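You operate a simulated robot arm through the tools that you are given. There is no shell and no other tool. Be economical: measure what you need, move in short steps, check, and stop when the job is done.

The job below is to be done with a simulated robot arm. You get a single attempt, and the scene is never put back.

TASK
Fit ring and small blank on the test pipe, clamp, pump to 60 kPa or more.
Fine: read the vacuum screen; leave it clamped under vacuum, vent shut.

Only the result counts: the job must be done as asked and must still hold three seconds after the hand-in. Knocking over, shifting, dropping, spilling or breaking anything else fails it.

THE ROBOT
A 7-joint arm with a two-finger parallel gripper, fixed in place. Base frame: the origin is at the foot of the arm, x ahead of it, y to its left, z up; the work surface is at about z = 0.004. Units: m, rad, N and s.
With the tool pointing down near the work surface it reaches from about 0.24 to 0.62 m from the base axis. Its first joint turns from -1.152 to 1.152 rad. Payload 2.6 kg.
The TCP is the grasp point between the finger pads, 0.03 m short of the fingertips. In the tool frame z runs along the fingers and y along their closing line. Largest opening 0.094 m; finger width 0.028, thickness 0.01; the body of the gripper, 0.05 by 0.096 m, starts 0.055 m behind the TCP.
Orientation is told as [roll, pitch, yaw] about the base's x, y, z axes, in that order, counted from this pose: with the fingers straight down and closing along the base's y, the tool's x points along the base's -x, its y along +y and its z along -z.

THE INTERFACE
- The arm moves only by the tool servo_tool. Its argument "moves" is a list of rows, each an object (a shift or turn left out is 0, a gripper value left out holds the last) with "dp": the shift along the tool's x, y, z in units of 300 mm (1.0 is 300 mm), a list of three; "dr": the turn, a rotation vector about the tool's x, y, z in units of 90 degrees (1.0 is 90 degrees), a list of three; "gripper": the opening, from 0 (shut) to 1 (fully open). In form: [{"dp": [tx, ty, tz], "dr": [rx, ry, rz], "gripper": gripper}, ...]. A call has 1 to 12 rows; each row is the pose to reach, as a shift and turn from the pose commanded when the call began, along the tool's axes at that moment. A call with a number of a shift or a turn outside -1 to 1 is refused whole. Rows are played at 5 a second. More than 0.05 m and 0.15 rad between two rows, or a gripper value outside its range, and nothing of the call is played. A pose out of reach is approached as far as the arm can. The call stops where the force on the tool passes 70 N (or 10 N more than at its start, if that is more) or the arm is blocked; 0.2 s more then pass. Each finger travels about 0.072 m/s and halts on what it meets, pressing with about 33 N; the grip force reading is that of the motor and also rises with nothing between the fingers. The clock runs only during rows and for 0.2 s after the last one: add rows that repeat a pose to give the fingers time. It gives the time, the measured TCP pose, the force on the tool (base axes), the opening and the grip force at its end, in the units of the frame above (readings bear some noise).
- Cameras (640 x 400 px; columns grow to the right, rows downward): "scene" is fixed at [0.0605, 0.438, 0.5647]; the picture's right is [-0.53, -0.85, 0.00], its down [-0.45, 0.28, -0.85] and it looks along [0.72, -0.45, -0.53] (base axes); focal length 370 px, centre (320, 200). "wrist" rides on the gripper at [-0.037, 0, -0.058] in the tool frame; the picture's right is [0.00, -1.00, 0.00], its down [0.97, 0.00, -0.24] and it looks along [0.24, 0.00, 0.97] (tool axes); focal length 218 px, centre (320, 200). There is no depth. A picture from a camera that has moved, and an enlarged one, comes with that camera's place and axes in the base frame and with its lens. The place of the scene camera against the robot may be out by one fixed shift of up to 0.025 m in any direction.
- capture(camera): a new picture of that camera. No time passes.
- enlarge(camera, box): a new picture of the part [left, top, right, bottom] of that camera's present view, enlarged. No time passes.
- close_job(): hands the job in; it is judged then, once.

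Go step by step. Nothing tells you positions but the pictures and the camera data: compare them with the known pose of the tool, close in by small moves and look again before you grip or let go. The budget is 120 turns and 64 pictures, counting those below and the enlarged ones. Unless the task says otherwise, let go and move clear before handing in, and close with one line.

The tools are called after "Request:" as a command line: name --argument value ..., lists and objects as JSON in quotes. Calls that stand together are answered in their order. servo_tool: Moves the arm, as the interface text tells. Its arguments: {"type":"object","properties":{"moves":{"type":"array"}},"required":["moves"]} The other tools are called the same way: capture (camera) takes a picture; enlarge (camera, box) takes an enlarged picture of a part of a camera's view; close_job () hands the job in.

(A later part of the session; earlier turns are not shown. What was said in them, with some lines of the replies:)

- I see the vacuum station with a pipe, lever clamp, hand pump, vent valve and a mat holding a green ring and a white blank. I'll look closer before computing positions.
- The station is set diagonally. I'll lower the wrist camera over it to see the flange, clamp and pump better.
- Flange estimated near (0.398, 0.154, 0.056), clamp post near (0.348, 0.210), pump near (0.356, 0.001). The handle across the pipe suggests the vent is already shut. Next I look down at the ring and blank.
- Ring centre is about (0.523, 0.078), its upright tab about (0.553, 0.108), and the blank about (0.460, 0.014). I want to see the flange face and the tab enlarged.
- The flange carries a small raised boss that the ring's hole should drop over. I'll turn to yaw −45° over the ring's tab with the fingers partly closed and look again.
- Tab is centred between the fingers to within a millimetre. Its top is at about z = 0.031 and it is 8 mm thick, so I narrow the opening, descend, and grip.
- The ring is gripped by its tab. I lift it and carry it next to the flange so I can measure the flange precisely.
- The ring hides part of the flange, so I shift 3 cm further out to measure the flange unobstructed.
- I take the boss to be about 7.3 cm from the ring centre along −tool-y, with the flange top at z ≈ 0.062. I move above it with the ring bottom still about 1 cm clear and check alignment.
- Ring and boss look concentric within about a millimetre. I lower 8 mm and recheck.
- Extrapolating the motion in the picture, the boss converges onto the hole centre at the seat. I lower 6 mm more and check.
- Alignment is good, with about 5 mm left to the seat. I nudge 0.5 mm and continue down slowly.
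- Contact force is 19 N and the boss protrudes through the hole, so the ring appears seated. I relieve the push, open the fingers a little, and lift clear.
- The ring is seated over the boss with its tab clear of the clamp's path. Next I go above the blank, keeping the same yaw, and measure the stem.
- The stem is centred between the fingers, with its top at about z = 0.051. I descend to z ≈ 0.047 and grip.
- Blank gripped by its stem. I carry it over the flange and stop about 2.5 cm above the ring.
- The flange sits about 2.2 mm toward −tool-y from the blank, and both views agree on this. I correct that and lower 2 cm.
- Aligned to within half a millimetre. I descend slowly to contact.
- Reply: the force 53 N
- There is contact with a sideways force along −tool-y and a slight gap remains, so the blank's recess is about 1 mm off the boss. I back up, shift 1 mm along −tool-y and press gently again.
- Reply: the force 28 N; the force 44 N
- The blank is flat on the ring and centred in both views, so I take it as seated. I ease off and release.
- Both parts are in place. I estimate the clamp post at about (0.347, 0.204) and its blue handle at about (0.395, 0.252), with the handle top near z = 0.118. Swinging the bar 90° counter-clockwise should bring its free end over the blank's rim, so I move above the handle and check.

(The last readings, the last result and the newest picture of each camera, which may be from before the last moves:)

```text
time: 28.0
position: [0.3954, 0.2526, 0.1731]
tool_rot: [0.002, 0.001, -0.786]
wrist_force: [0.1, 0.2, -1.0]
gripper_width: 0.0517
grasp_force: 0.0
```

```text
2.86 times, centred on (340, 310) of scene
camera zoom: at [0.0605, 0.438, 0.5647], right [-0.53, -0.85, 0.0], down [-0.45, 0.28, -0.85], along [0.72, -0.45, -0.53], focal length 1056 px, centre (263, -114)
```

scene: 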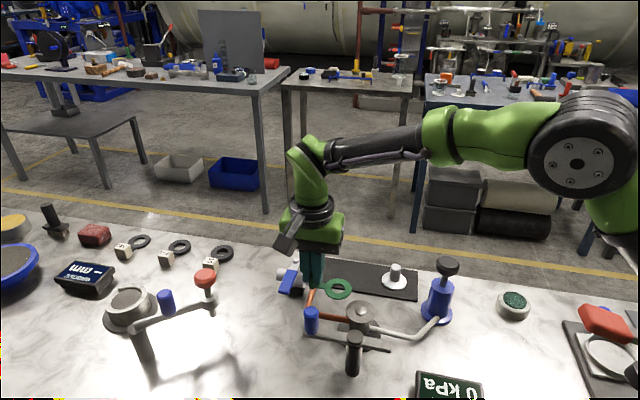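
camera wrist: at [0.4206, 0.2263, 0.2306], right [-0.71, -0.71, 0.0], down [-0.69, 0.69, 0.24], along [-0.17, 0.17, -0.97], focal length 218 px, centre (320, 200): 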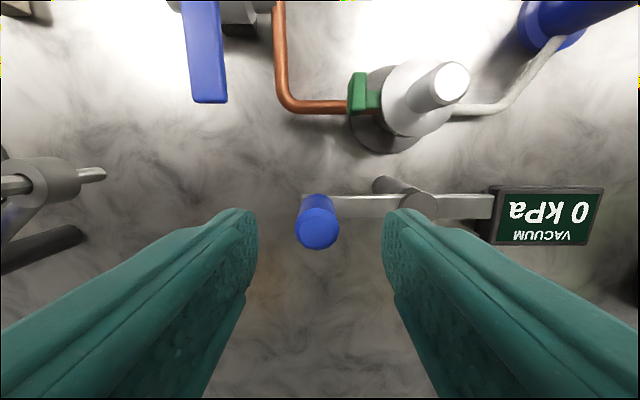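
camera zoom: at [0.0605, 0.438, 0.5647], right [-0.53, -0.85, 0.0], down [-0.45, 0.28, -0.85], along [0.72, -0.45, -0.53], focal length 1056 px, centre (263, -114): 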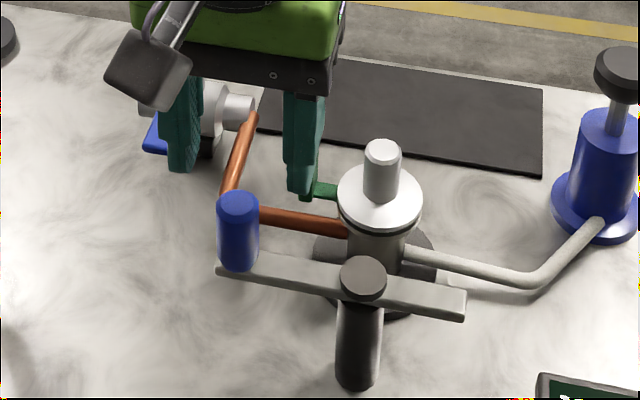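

The handle is about 5 mm further along +tool-x with a swing radius of about 0.067. I shift, descend and grip it.

Request:
servo_tool --moves '[{"dp": [0.016, 0, 0.06], "gripper": 0.55}, {"dp": [0.016, 0, 0.14], "gripper": 0.55}, {"dp": [0.016, 0, 0.175], "gripper": 0.55}, {"dp": [0.016, 0, 0.175], "gripper": 0.55}, {"dp": [0.016, 0, 0.175], "gripper": 0.0}, {"dp": [0.016, 0, 0.175], "gripper": 0.0}, {"dp": [0.016, 0, 0.175], "gripper": 0.0}]'

Request:
enlarge --camera "scene" --box '[270, 240, 410, 380]'

```text
time: 29.6
position: [0.393, 0.2568, 0.1211]
tool_rot: [0.006, -0.002, -0.781]
wrist_force: [24.1, 22.6, -11.6]
gripper_width: 0.0235
grasp_force: 45.2
```

```text
2.86 times, centred on (340, 310) of scene
camera zoom: at [0.0606, 0.4381, 0.5647], right [-0.53, -0.85, 0.0], down [-0.45, 0.28, -0.85], along [0.72, -0.45, -0.53], focal length 1056 px, centre (263, -114)
```

zoom: 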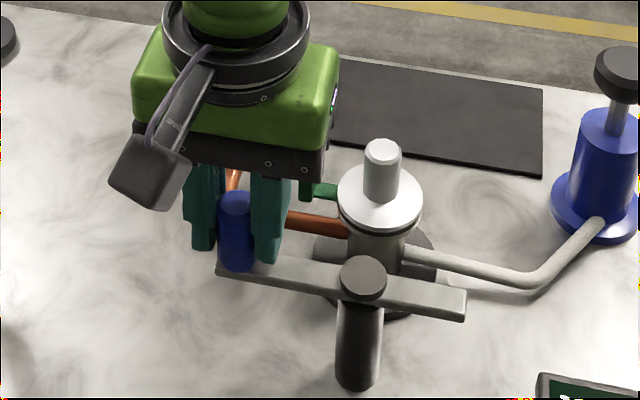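

The handle is held; the sideways force indicates about 1.5 mm of offset, which I correct. Then I swing the first 45° along the arc, turning the gripper with the bar.

Request:
servo_tool --moves '[{"dp": [0, 0.005, 0], "gripper": 0}, {"dp": [0.0291, 0.003, 0], "dr": [0, 0, -0.0833], "gripper": 0}, {"dp": [0.0578, -0.0026, 0], "dr": [0, 0, -0.1667], "gripper": 0}, {"dp": [0.0855, -0.012, 0], "dr": [0, 0, -0.25], "gripper": 0}, {"dp": [0.1117, -0.0249, 0], "dr": [0, 0, -0.3333], "gripper": 0}, {"dp": [0.1359, -0.0411, 0], "dr": [0, 0, -0.4167], "gripper": 0}, {"dp": [0.1579, -0.0604, 0], "dr": [0, 0, -0.5], "gripper": 0}, {"dp": [0.1579, -0.0604, 0], "dr": [0, 0, -0.5], "gripper": 0}]'

Request:
enlarge --camera "scene" --box '[270, 240, 410, 380]'

```text
time: 31.4
position: [0.3422, 0.2796, 0.1214]
tool_rot: [0.003, 0.005, 0.003]
wrist_force: [-3.5, 25.3, -8.2]
gripper_width: 0.0235
grasp_force: 44.6
```

```text
2.86 times, centred on (340, 310) of scene
camera zoom: at [0.0605, 0.4381, 0.5647], right [-0.53, -0.85, 0.0], down [-0.45, 0.28, -0.85], along [0.72, -0.45, -0.53], focal length 1056 px, centre (263, -114)
```

zoom: 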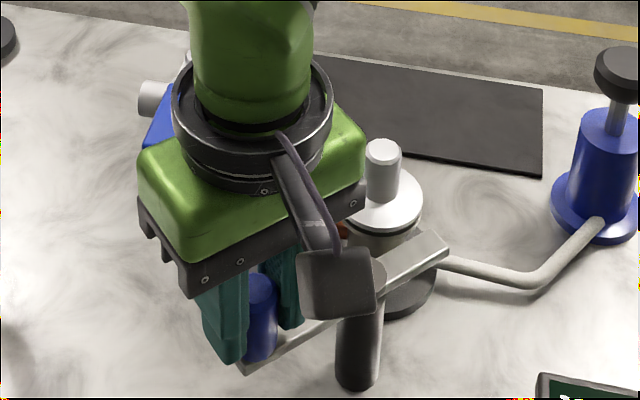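

The bar swings freely. I continue the second 45°.

Request:
servo_tool --moves '[{"dp": [0.03, 0.002, 0], "dr": [0, 0, -0.0833], "gripper": 0}, {"dp": [0.0595, -0.0038, 0], "dr": [0, 0, -0.1667], "gripper": 0}, {"dp": [0.088, -0.0135, 0], "dr": [0, 0, -0.25], "gripper": 0}, {"dp": [0.115, -0.0268, 0], "dr": [0, 0, -0.3333], "gripper": 0}, {"dp": [0.14, -0.0435, 0], "dr": [0, 0, -0.4167], "gripper": 0}, {"dp": [0.1626, -0.0634, 0], "dr": [0, 0, -0.5], "gripper": 0}, {"dp": [0.1626, -0.0634, 0], "dr": [0, 0, -0.5], "gripper": 0}]'

Request:
enlarge --camera "scene" --box '[270, 240, 410, 380]'

```text
time: 33.0
position: [0.2951, 0.2599, 0.1195]
tool_rot: [0.002, 0.0, 0.788]
wrist_force: [-14.9, 11.1, 18.3]
gripper_width: 0.0237
grasp_force: 45.5
```

```text
2.86 times, centred on (340, 310) of scene
camera zoom: at [0.0604, 0.438, 0.5648], right [-0.53, -0.85, 0.0], down [-0.45, 0.28, -0.85], along [0.72, -0.45, -0.53], focal length 1056 px, centre (263, -114)
```

zoom: 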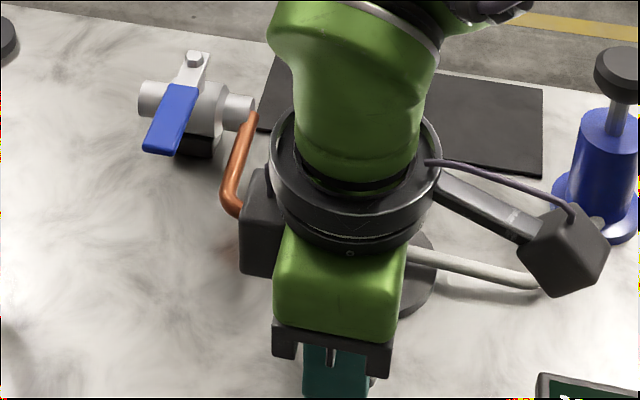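

Request:
capture --camera "wrist"

```text
17 pictures are left
camera wrist: at [0.3197, 0.285, 0.1786], right [0.71, -0.71, 0.0], down [-0.68, -0.69, 0.24], along [-0.17, -0.17, -0.97], focal length 218 px, centre (320, 200)
```

wrist: 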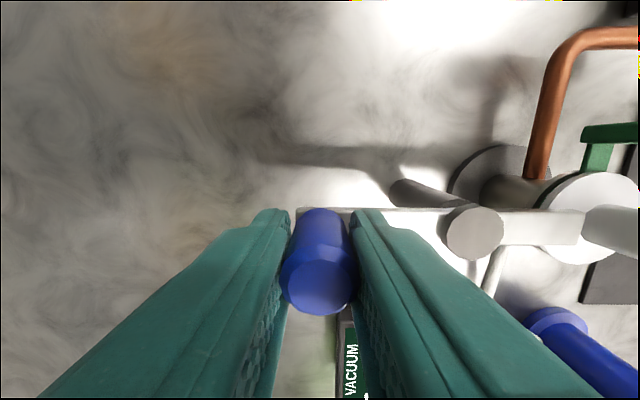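

The bar now lies across the blank's rim, right up to the stem. I let go of the handle, lift clear and look.

Request:
servo_tool --moves '[{"gripper": 0.3}, {"gripper": 0.5}, {"gripper": 0.5}, {"dp": [0, 0, -0.1], "gripper": 0.5}, {"dp": [0, 0, -0.22], "gripper": 0.5}, {"dp": [0, 0, -0.35], "gripper": 0.5}, {"dp": [-0.1, 0, -0.4], "gripper": 0.5}, {"dp": [-0.2, 0, -0.4], "gripper": 0.5}, {"dp": [-0.2, 0, -0.4], "gripper": 0.5}]'

Request:
enlarge --camera "scene" --box '[270, 240, 490, 400]'

Request:
capture --camera "wrist"

```text
time: 35.0
position: [0.3379, 0.3016, 0.241]
tool_rot: [-0.002, 0.0, 0.785]
wrist_force: [-0.3, -0.4, 0.1]
gripper_width: 0.0473
grasp_force: 0.0
```

```text
2.50 times, centred on (380, 320) of scene
camera zoom: at [0.0605, 0.438, 0.5647], right [-0.53, -0.85, 0.0], down [-0.45, 0.28, -0.85], along [0.72, -0.45, -0.53], focal length 924 px, centre (170, -100)
```

zoom: 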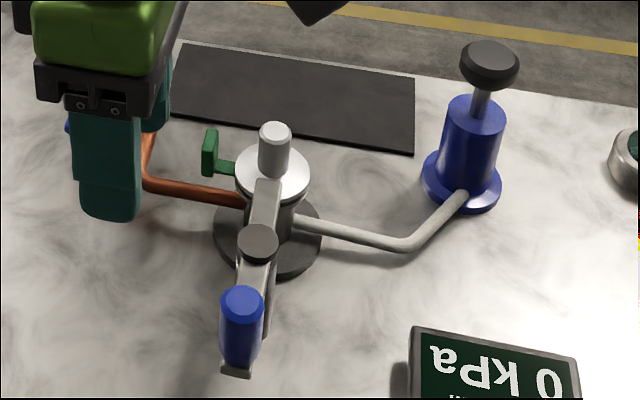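

```text
15 pictures are left
camera wrist: at [0.3633, 0.3267, 0.2991], right [0.71, -0.71, 0.0], down [-0.69, -0.69, 0.24], along [-0.17, -0.17, -0.97], focal length 218 px, centre (320, 200)
```

wrist: 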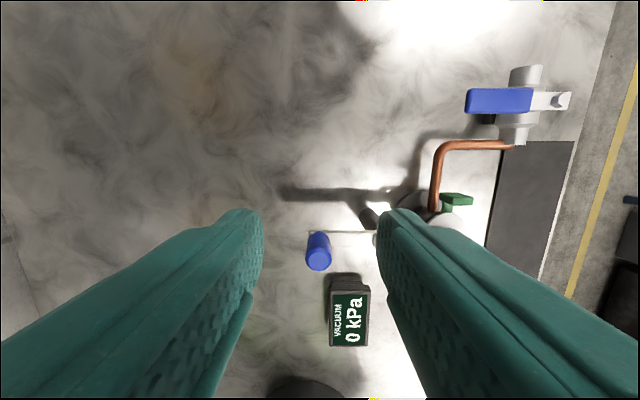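

The clamp is across the blank, and the vent handle is still crosswise to its pipe. Next is the pump: axis near (0.355, 0.001), knob top near z = 0.135. I go above it with yaw 0.

Request:
servo_tool --moves '[{"dp": [0.08, -0.09, 0], "dr": [0, 0, 0.0625], "gripper": 0.75}, {"dp": [0.165, -0.185, 0], "dr": [0, 0, 0.125], "gripper": 0.75}, {"dp": [0.25, -0.28, 0], "dr": [0, 0, 0.1875], "gripper": 0.75}, {"dp": [0.335, -0.375, 0], "dr": [0, 0, 0.25], "gripper": 0.75}, {"dp": [0.42, -0.47, 0], "dr": [0, 0, 0.3125], "gripper": 0.75}, {"dp": [0.505, -0.565, 0], "dr": [0, 0, 0.375], "gripper": 0.75}, {"dp": [0.59, -0.66, 0], "dr": [0, 0, 0.4375], "gripper": 0.75}, {"dp": [0.668, -0.748, 0.05], "dr": [0, 0, 0.5], "gripper": 0.75}, {"dp": [0.668, -0.748, 0.1], "dr": [0, 0, 0.5], "gripper": 0.75}, {"dp": [0.668, -0.748, 0.1], "dr": [0, 0, 0.5], "gripper": 0.75}]'

Request:
capture --camera "wrist"

```text
time: 37.2
position: [0.355, 0.0003, 0.211]
tool_rot: [0.0, -0.001, -0.002]
wrist_force: [-0.5, 0.0, 1.1]
gripper_width: 0.0704
grasp_force: 0.2
```

```text
14 pictures are left
camera wrist: at [0.3907, -0.0004, 0.2686], right [0.0, -1.0, 0.0], down [-0.97, 0.0, 0.24], along [-0.24, 0.0, -0.97], focal length 218 px, centre (320, 200)
```

wrist: 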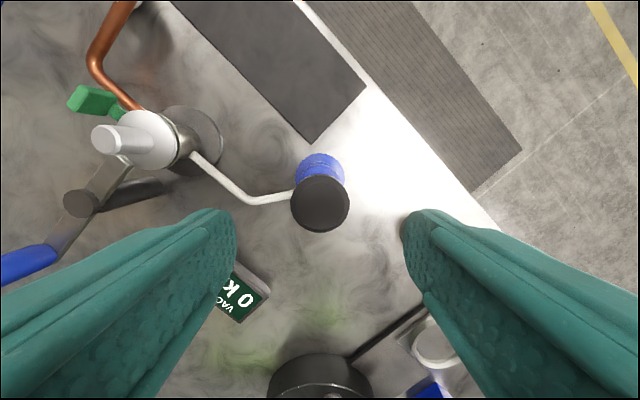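

The knob is centred under the fingers. I grip only the knob's side, so the fingertips stay above the pump body during the stroke.

Request:
servo_tool --moves '[{"dp": [-0.006, 0, 0.1], "gripper": 0.75}, {"dp": [-0.006, 0, 0.18], "gripper": 0.75}, {"dp": [-0.006, 0, 0.21], "gripper": 0.75}, {"dp": [-0.006, 0, 0.21], "gripper": 0.0}, {"dp": [-0.006, 0, 0.21], "gripper": 0.0}, {"dp": [-0.006, 0, 0.21], "gripper": 0.0}]'

Request:
enlarge --camera "scene" --box '[380, 230, 500, 400]'

```text
time: 38.6
position: [0.3567, -0.0008, 0.1468]
tool_rot: [-0.002, 0.0, 0.001]
wrist_force: [2.1, 3.2, -1.5]
gripper_width: 0.039
grasp_force: 45.0
```

```text
2.35 times, centred on (440, 315) of scene
camera zoom: at [0.0605, 0.438, 0.5647], right [-0.53, -0.85, 0.0], down [-0.45, 0.28, -0.85], along [0.72, -0.45, -0.53], focal length 870 px, centre (38, -71)
```

zoom: 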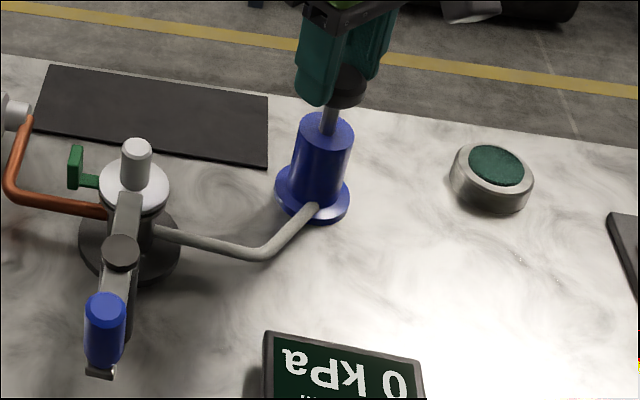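

Gripped. I make one stroke, 18 mm down and back up, and read the screen.

Request:
servo_tool --moves '[{"dp": [0, 0, 0.02], "gripper": 0}, {"dp": [0, 0, 0.04], "gripper": 0}, {"dp": [0, 0, 0.06], "gripper": 0}, {"dp": [0, 0, 0.06], "gripper": 0}, {"dp": [0, 0, 0.03], "gripper": 0}, {"dp": [0, 0, 0.0], "gripper": 0}, {"dp": [0, 0, 0.0], "gripper": 0}]'

Request:
enlarge --camera "scene" --box '[380, 230, 500, 400]'

```text
time: 40.2
position: [0.3571, -0.0001, 0.1467]
tool_rot: [-0.003, 0.003, 0.0]
wrist_force: [-1.0, -5.6, -0.1]
gripper_width: 0.0389
grasp_force: 45.4
```

```text
2.35 times, centred on (440, 315) of scene
camera zoom: at [0.0605, 0.438, 0.5648], right [-0.53, -0.85, 0.0], down [-0.45, 0.28, -0.85], along [0.72, -0.45, -0.53], focal length 870 px, centre (38, -71)
```

zoom: 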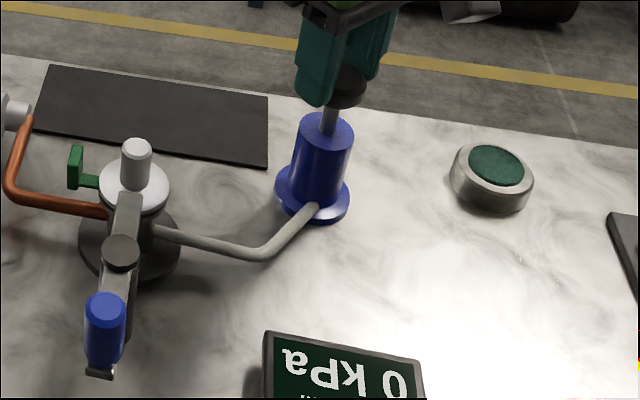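

The screen still reads 0 kPa, so the stroke may be too short. I push further down and observe at the bottom.

Request:
servo_tool --moves '[{"dp": [0, 0, 0.03], "gripper": 0}, {"dp": [0, 0, 0.06], "gripper": 0}, {"dp": [0, 0, 0.08], "gripper": 0}, {"dp": [0, 0, 0.09], "gripper": 0}, {"dp": [0, 0, 0.1], "gripper": 0}, {"dp": [0, 0, 0.1], "gripper": 0}]'

Request:
enlarge --camera "scene" --box '[380, 230, 500, 400]'

```text
time: 41.6
position: [0.3556, -0.0004, 0.1157]
tool_rot: [-0.001, 0.0, 0.0]
wrist_force: [-16.1, -8.6, 15.3]
gripper_width: 0.0385
grasp_force: 44.9
```

```text
2.35 times, centred on (440, 315) of scene
camera zoom: at [0.0604, 0.438, 0.5648], right [-0.53, -0.85, 0.0], down [-0.45, 0.28, -0.85], along [0.72, -0.45, -0.53], focal length 870 px, centre (38, -71)
```

zoom: 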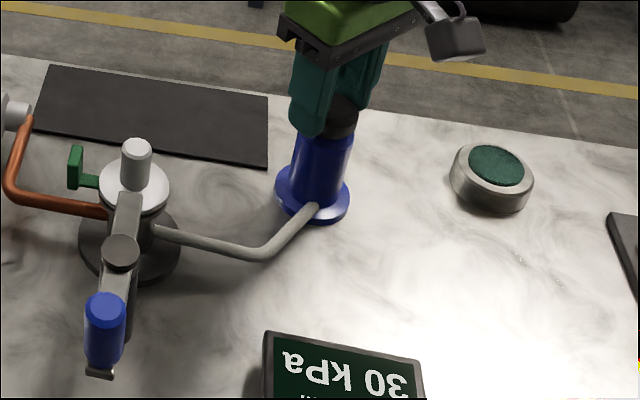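

A full stroke gave 30 kPa. I do two more full strokes of the same length.

Request:
servo_tool --moves '[{"dp": [0, 0, -0.05], "gripper": 0}, {"dp": [0, 0, -0.1], "gripper": 0}, {"dp": [0, 0, -0.1], "gripper": 0}, {"dp": [0, 0, -0.06], "gripper": 0}, {"dp": [0, 0, -0.02], "gripper": 0}, {"dp": [0, 0, 0.001], "gripper": 0}, {"dp": [0, 0, -0.05], "gripper": 0}, {"dp": [0, 0, -0.1], "gripper": 0}, {"dp": [0, 0, -0.06], "gripper": 0}, {"dp": [0, 0, -0.02], "gripper": 0}, {"dp": [0, 0, 0.001], "gripper": 0}, {"dp": [0, 0, 0.001], "gripper": 0}]'

Request:
enlarge --camera "scene" --box '[380, 230, 500, 400]'

```text
time: 44.2
position: [0.3569, 0.0004, 0.1157]
tool_rot: [-0.003, -0.002, -0.003]
wrist_force: [-11.8, -9.4, 10.7]
gripper_width: 0.0388
grasp_force: 45.0
```

```text
2.35 times, centred on (440, 315) of scene
camera zoom: at [0.0605, 0.438, 0.5648], right [-0.53, -0.85, 0.0], down [-0.45, 0.28, -0.85], along [0.72, -0.45, -0.53], focal length 870 px, centre (38, -71)
```

zoom: 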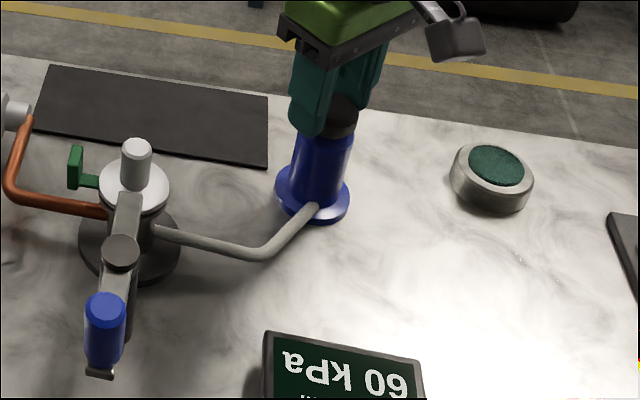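

It reads 60 kPa, right at the limit, so I add one more complete stroke for margin and check that it holds.

Request:
servo_tool --moves '[{"dp": [0, 0, -0.05], "gripper": 0}, {"dp": [0, 0, -0.1], "gripper": 0}, {"dp": [0, 0, -0.102], "gripper": 0}, {"dp": [0, 0, -0.102], "gripper": 0}, {"dp": [0, 0, -0.06], "gripper": 0}, {"dp": [0, 0, -0.02], "gripper": 0}, {"dp": [0, 0, 0.001], "gripper": 0}, {"dp": [0, 0, 0.001], "gripper": 0}]'

Request:
enlarge --camera "scene" --box '[380, 230, 500, 400]'

```text
time: 46.0
position: [0.3576, -0.0003, 0.1154]
tool_rot: [-0.001, 0.001, -0.004]
wrist_force: [-23.7, -15.4, 13.9]
gripper_width: 0.0389
grasp_force: 44.9
```

```text
2.35 times, centred on (440, 315) of scene
camera zoom: at [0.0604, 0.438, 0.5648], right [-0.53, -0.85, 0.0], down [-0.45, 0.28, -0.85], along [0.72, -0.45, -0.53], focal length 870 px, centre (38, -71)
```

zoom: 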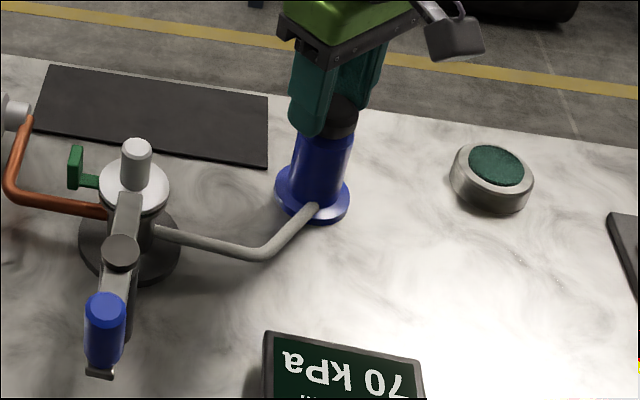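

It now reads 70 kPa. I raise the plunger to its original height, release it, move clear, and recheck the reading after some time.

Request:
servo_tool --moves '[{"dp": [0, 0, -0.05], "gripper": 0}, {"dp": [0, 0, -0.098], "gripper": 0}, {"dp": [0, 0, -0.098], "gripper": 0.3}, {"dp": [0, 0, -0.098], "gripper": 0.75}, {"dp": [0, 0, -0.098], "gripper": 0.75}, {"dp": [0, 0, -0.098], "gripper": 0.75}, {"dp": [0, 0, -0.2], "gripper": 0.75}, {"dp": [0, 0, -0.32], "gripper": 0.75}, {"dp": [0, 0, -0.45], "gripper": 0.75}, {"dp": [0, 0, -0.45], "gripper": 0.75}, {"dp": [0, 0, -0.45], "gripper": 0.75}, {"dp": [0, 0, -0.45], "gripper": 0.75}]'

Request:
servo_tool --moves '[{"gripper": 0.75}, {"gripper": 0.75}, {"gripper": 0.75}, {"gripper": 0.75}, {"gripper": 0.75}, {"gripper": 0.75}, {"gripper": 0.75}, {"gripper": 0.75}, {"gripper": 0.75}, {"gripper": 0.75}, {"gripper": 0.75}, {"gripper": 0.75}]'

Request:
enlarge --camera "scene" --box '[270, 230, 510, 400]'

```text
time: 48.6
position: [0.3557, 0.0012, 0.2515]
tool_rot: [0.0, 0.0, 0.001]
wrist_force: [1.2, -0.7, 0.2]
gripper_width: 0.0704
grasp_force: 0.1
```

```text
time: 51.2
position: [0.3558, 0.0013, 0.251]
tool_rot: [-0.001, -0.001, -0.001]
wrist_force: [0.6, 0.0, -0.3]
gripper_width: 0.0704
grasp_force: 0.0
```

```text
2.35 times, centred on (390, 315) of scene
camera zoom: at [0.0605, 0.438, 0.5647], right [-0.53, -0.85, 0.0], down [-0.45, 0.28, -0.85], along [0.72, -0.45, -0.53], focal length 870 px, centre (155, -71)
```

zoom: 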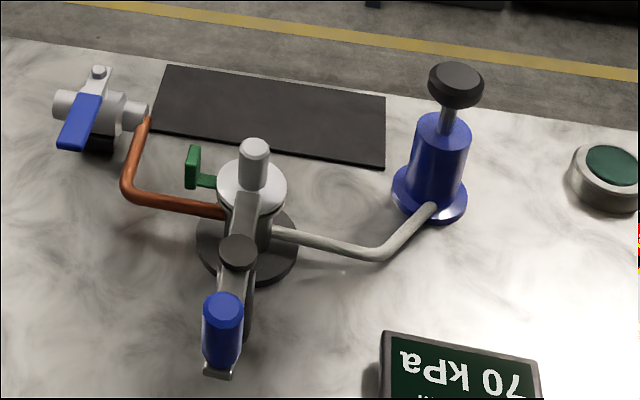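

The screen still reads 70 kPa five seconds after the last stroke. The clamp is across the blank, the vent is shut and the arm is clear, so I hand in.

Request:
close_job

```text
The job is handed in.
```

Job handed in: the ring and small blank are on the test pipe and clamped, the vacuum screen reads a steady 70 kPa, and the vent is shut.
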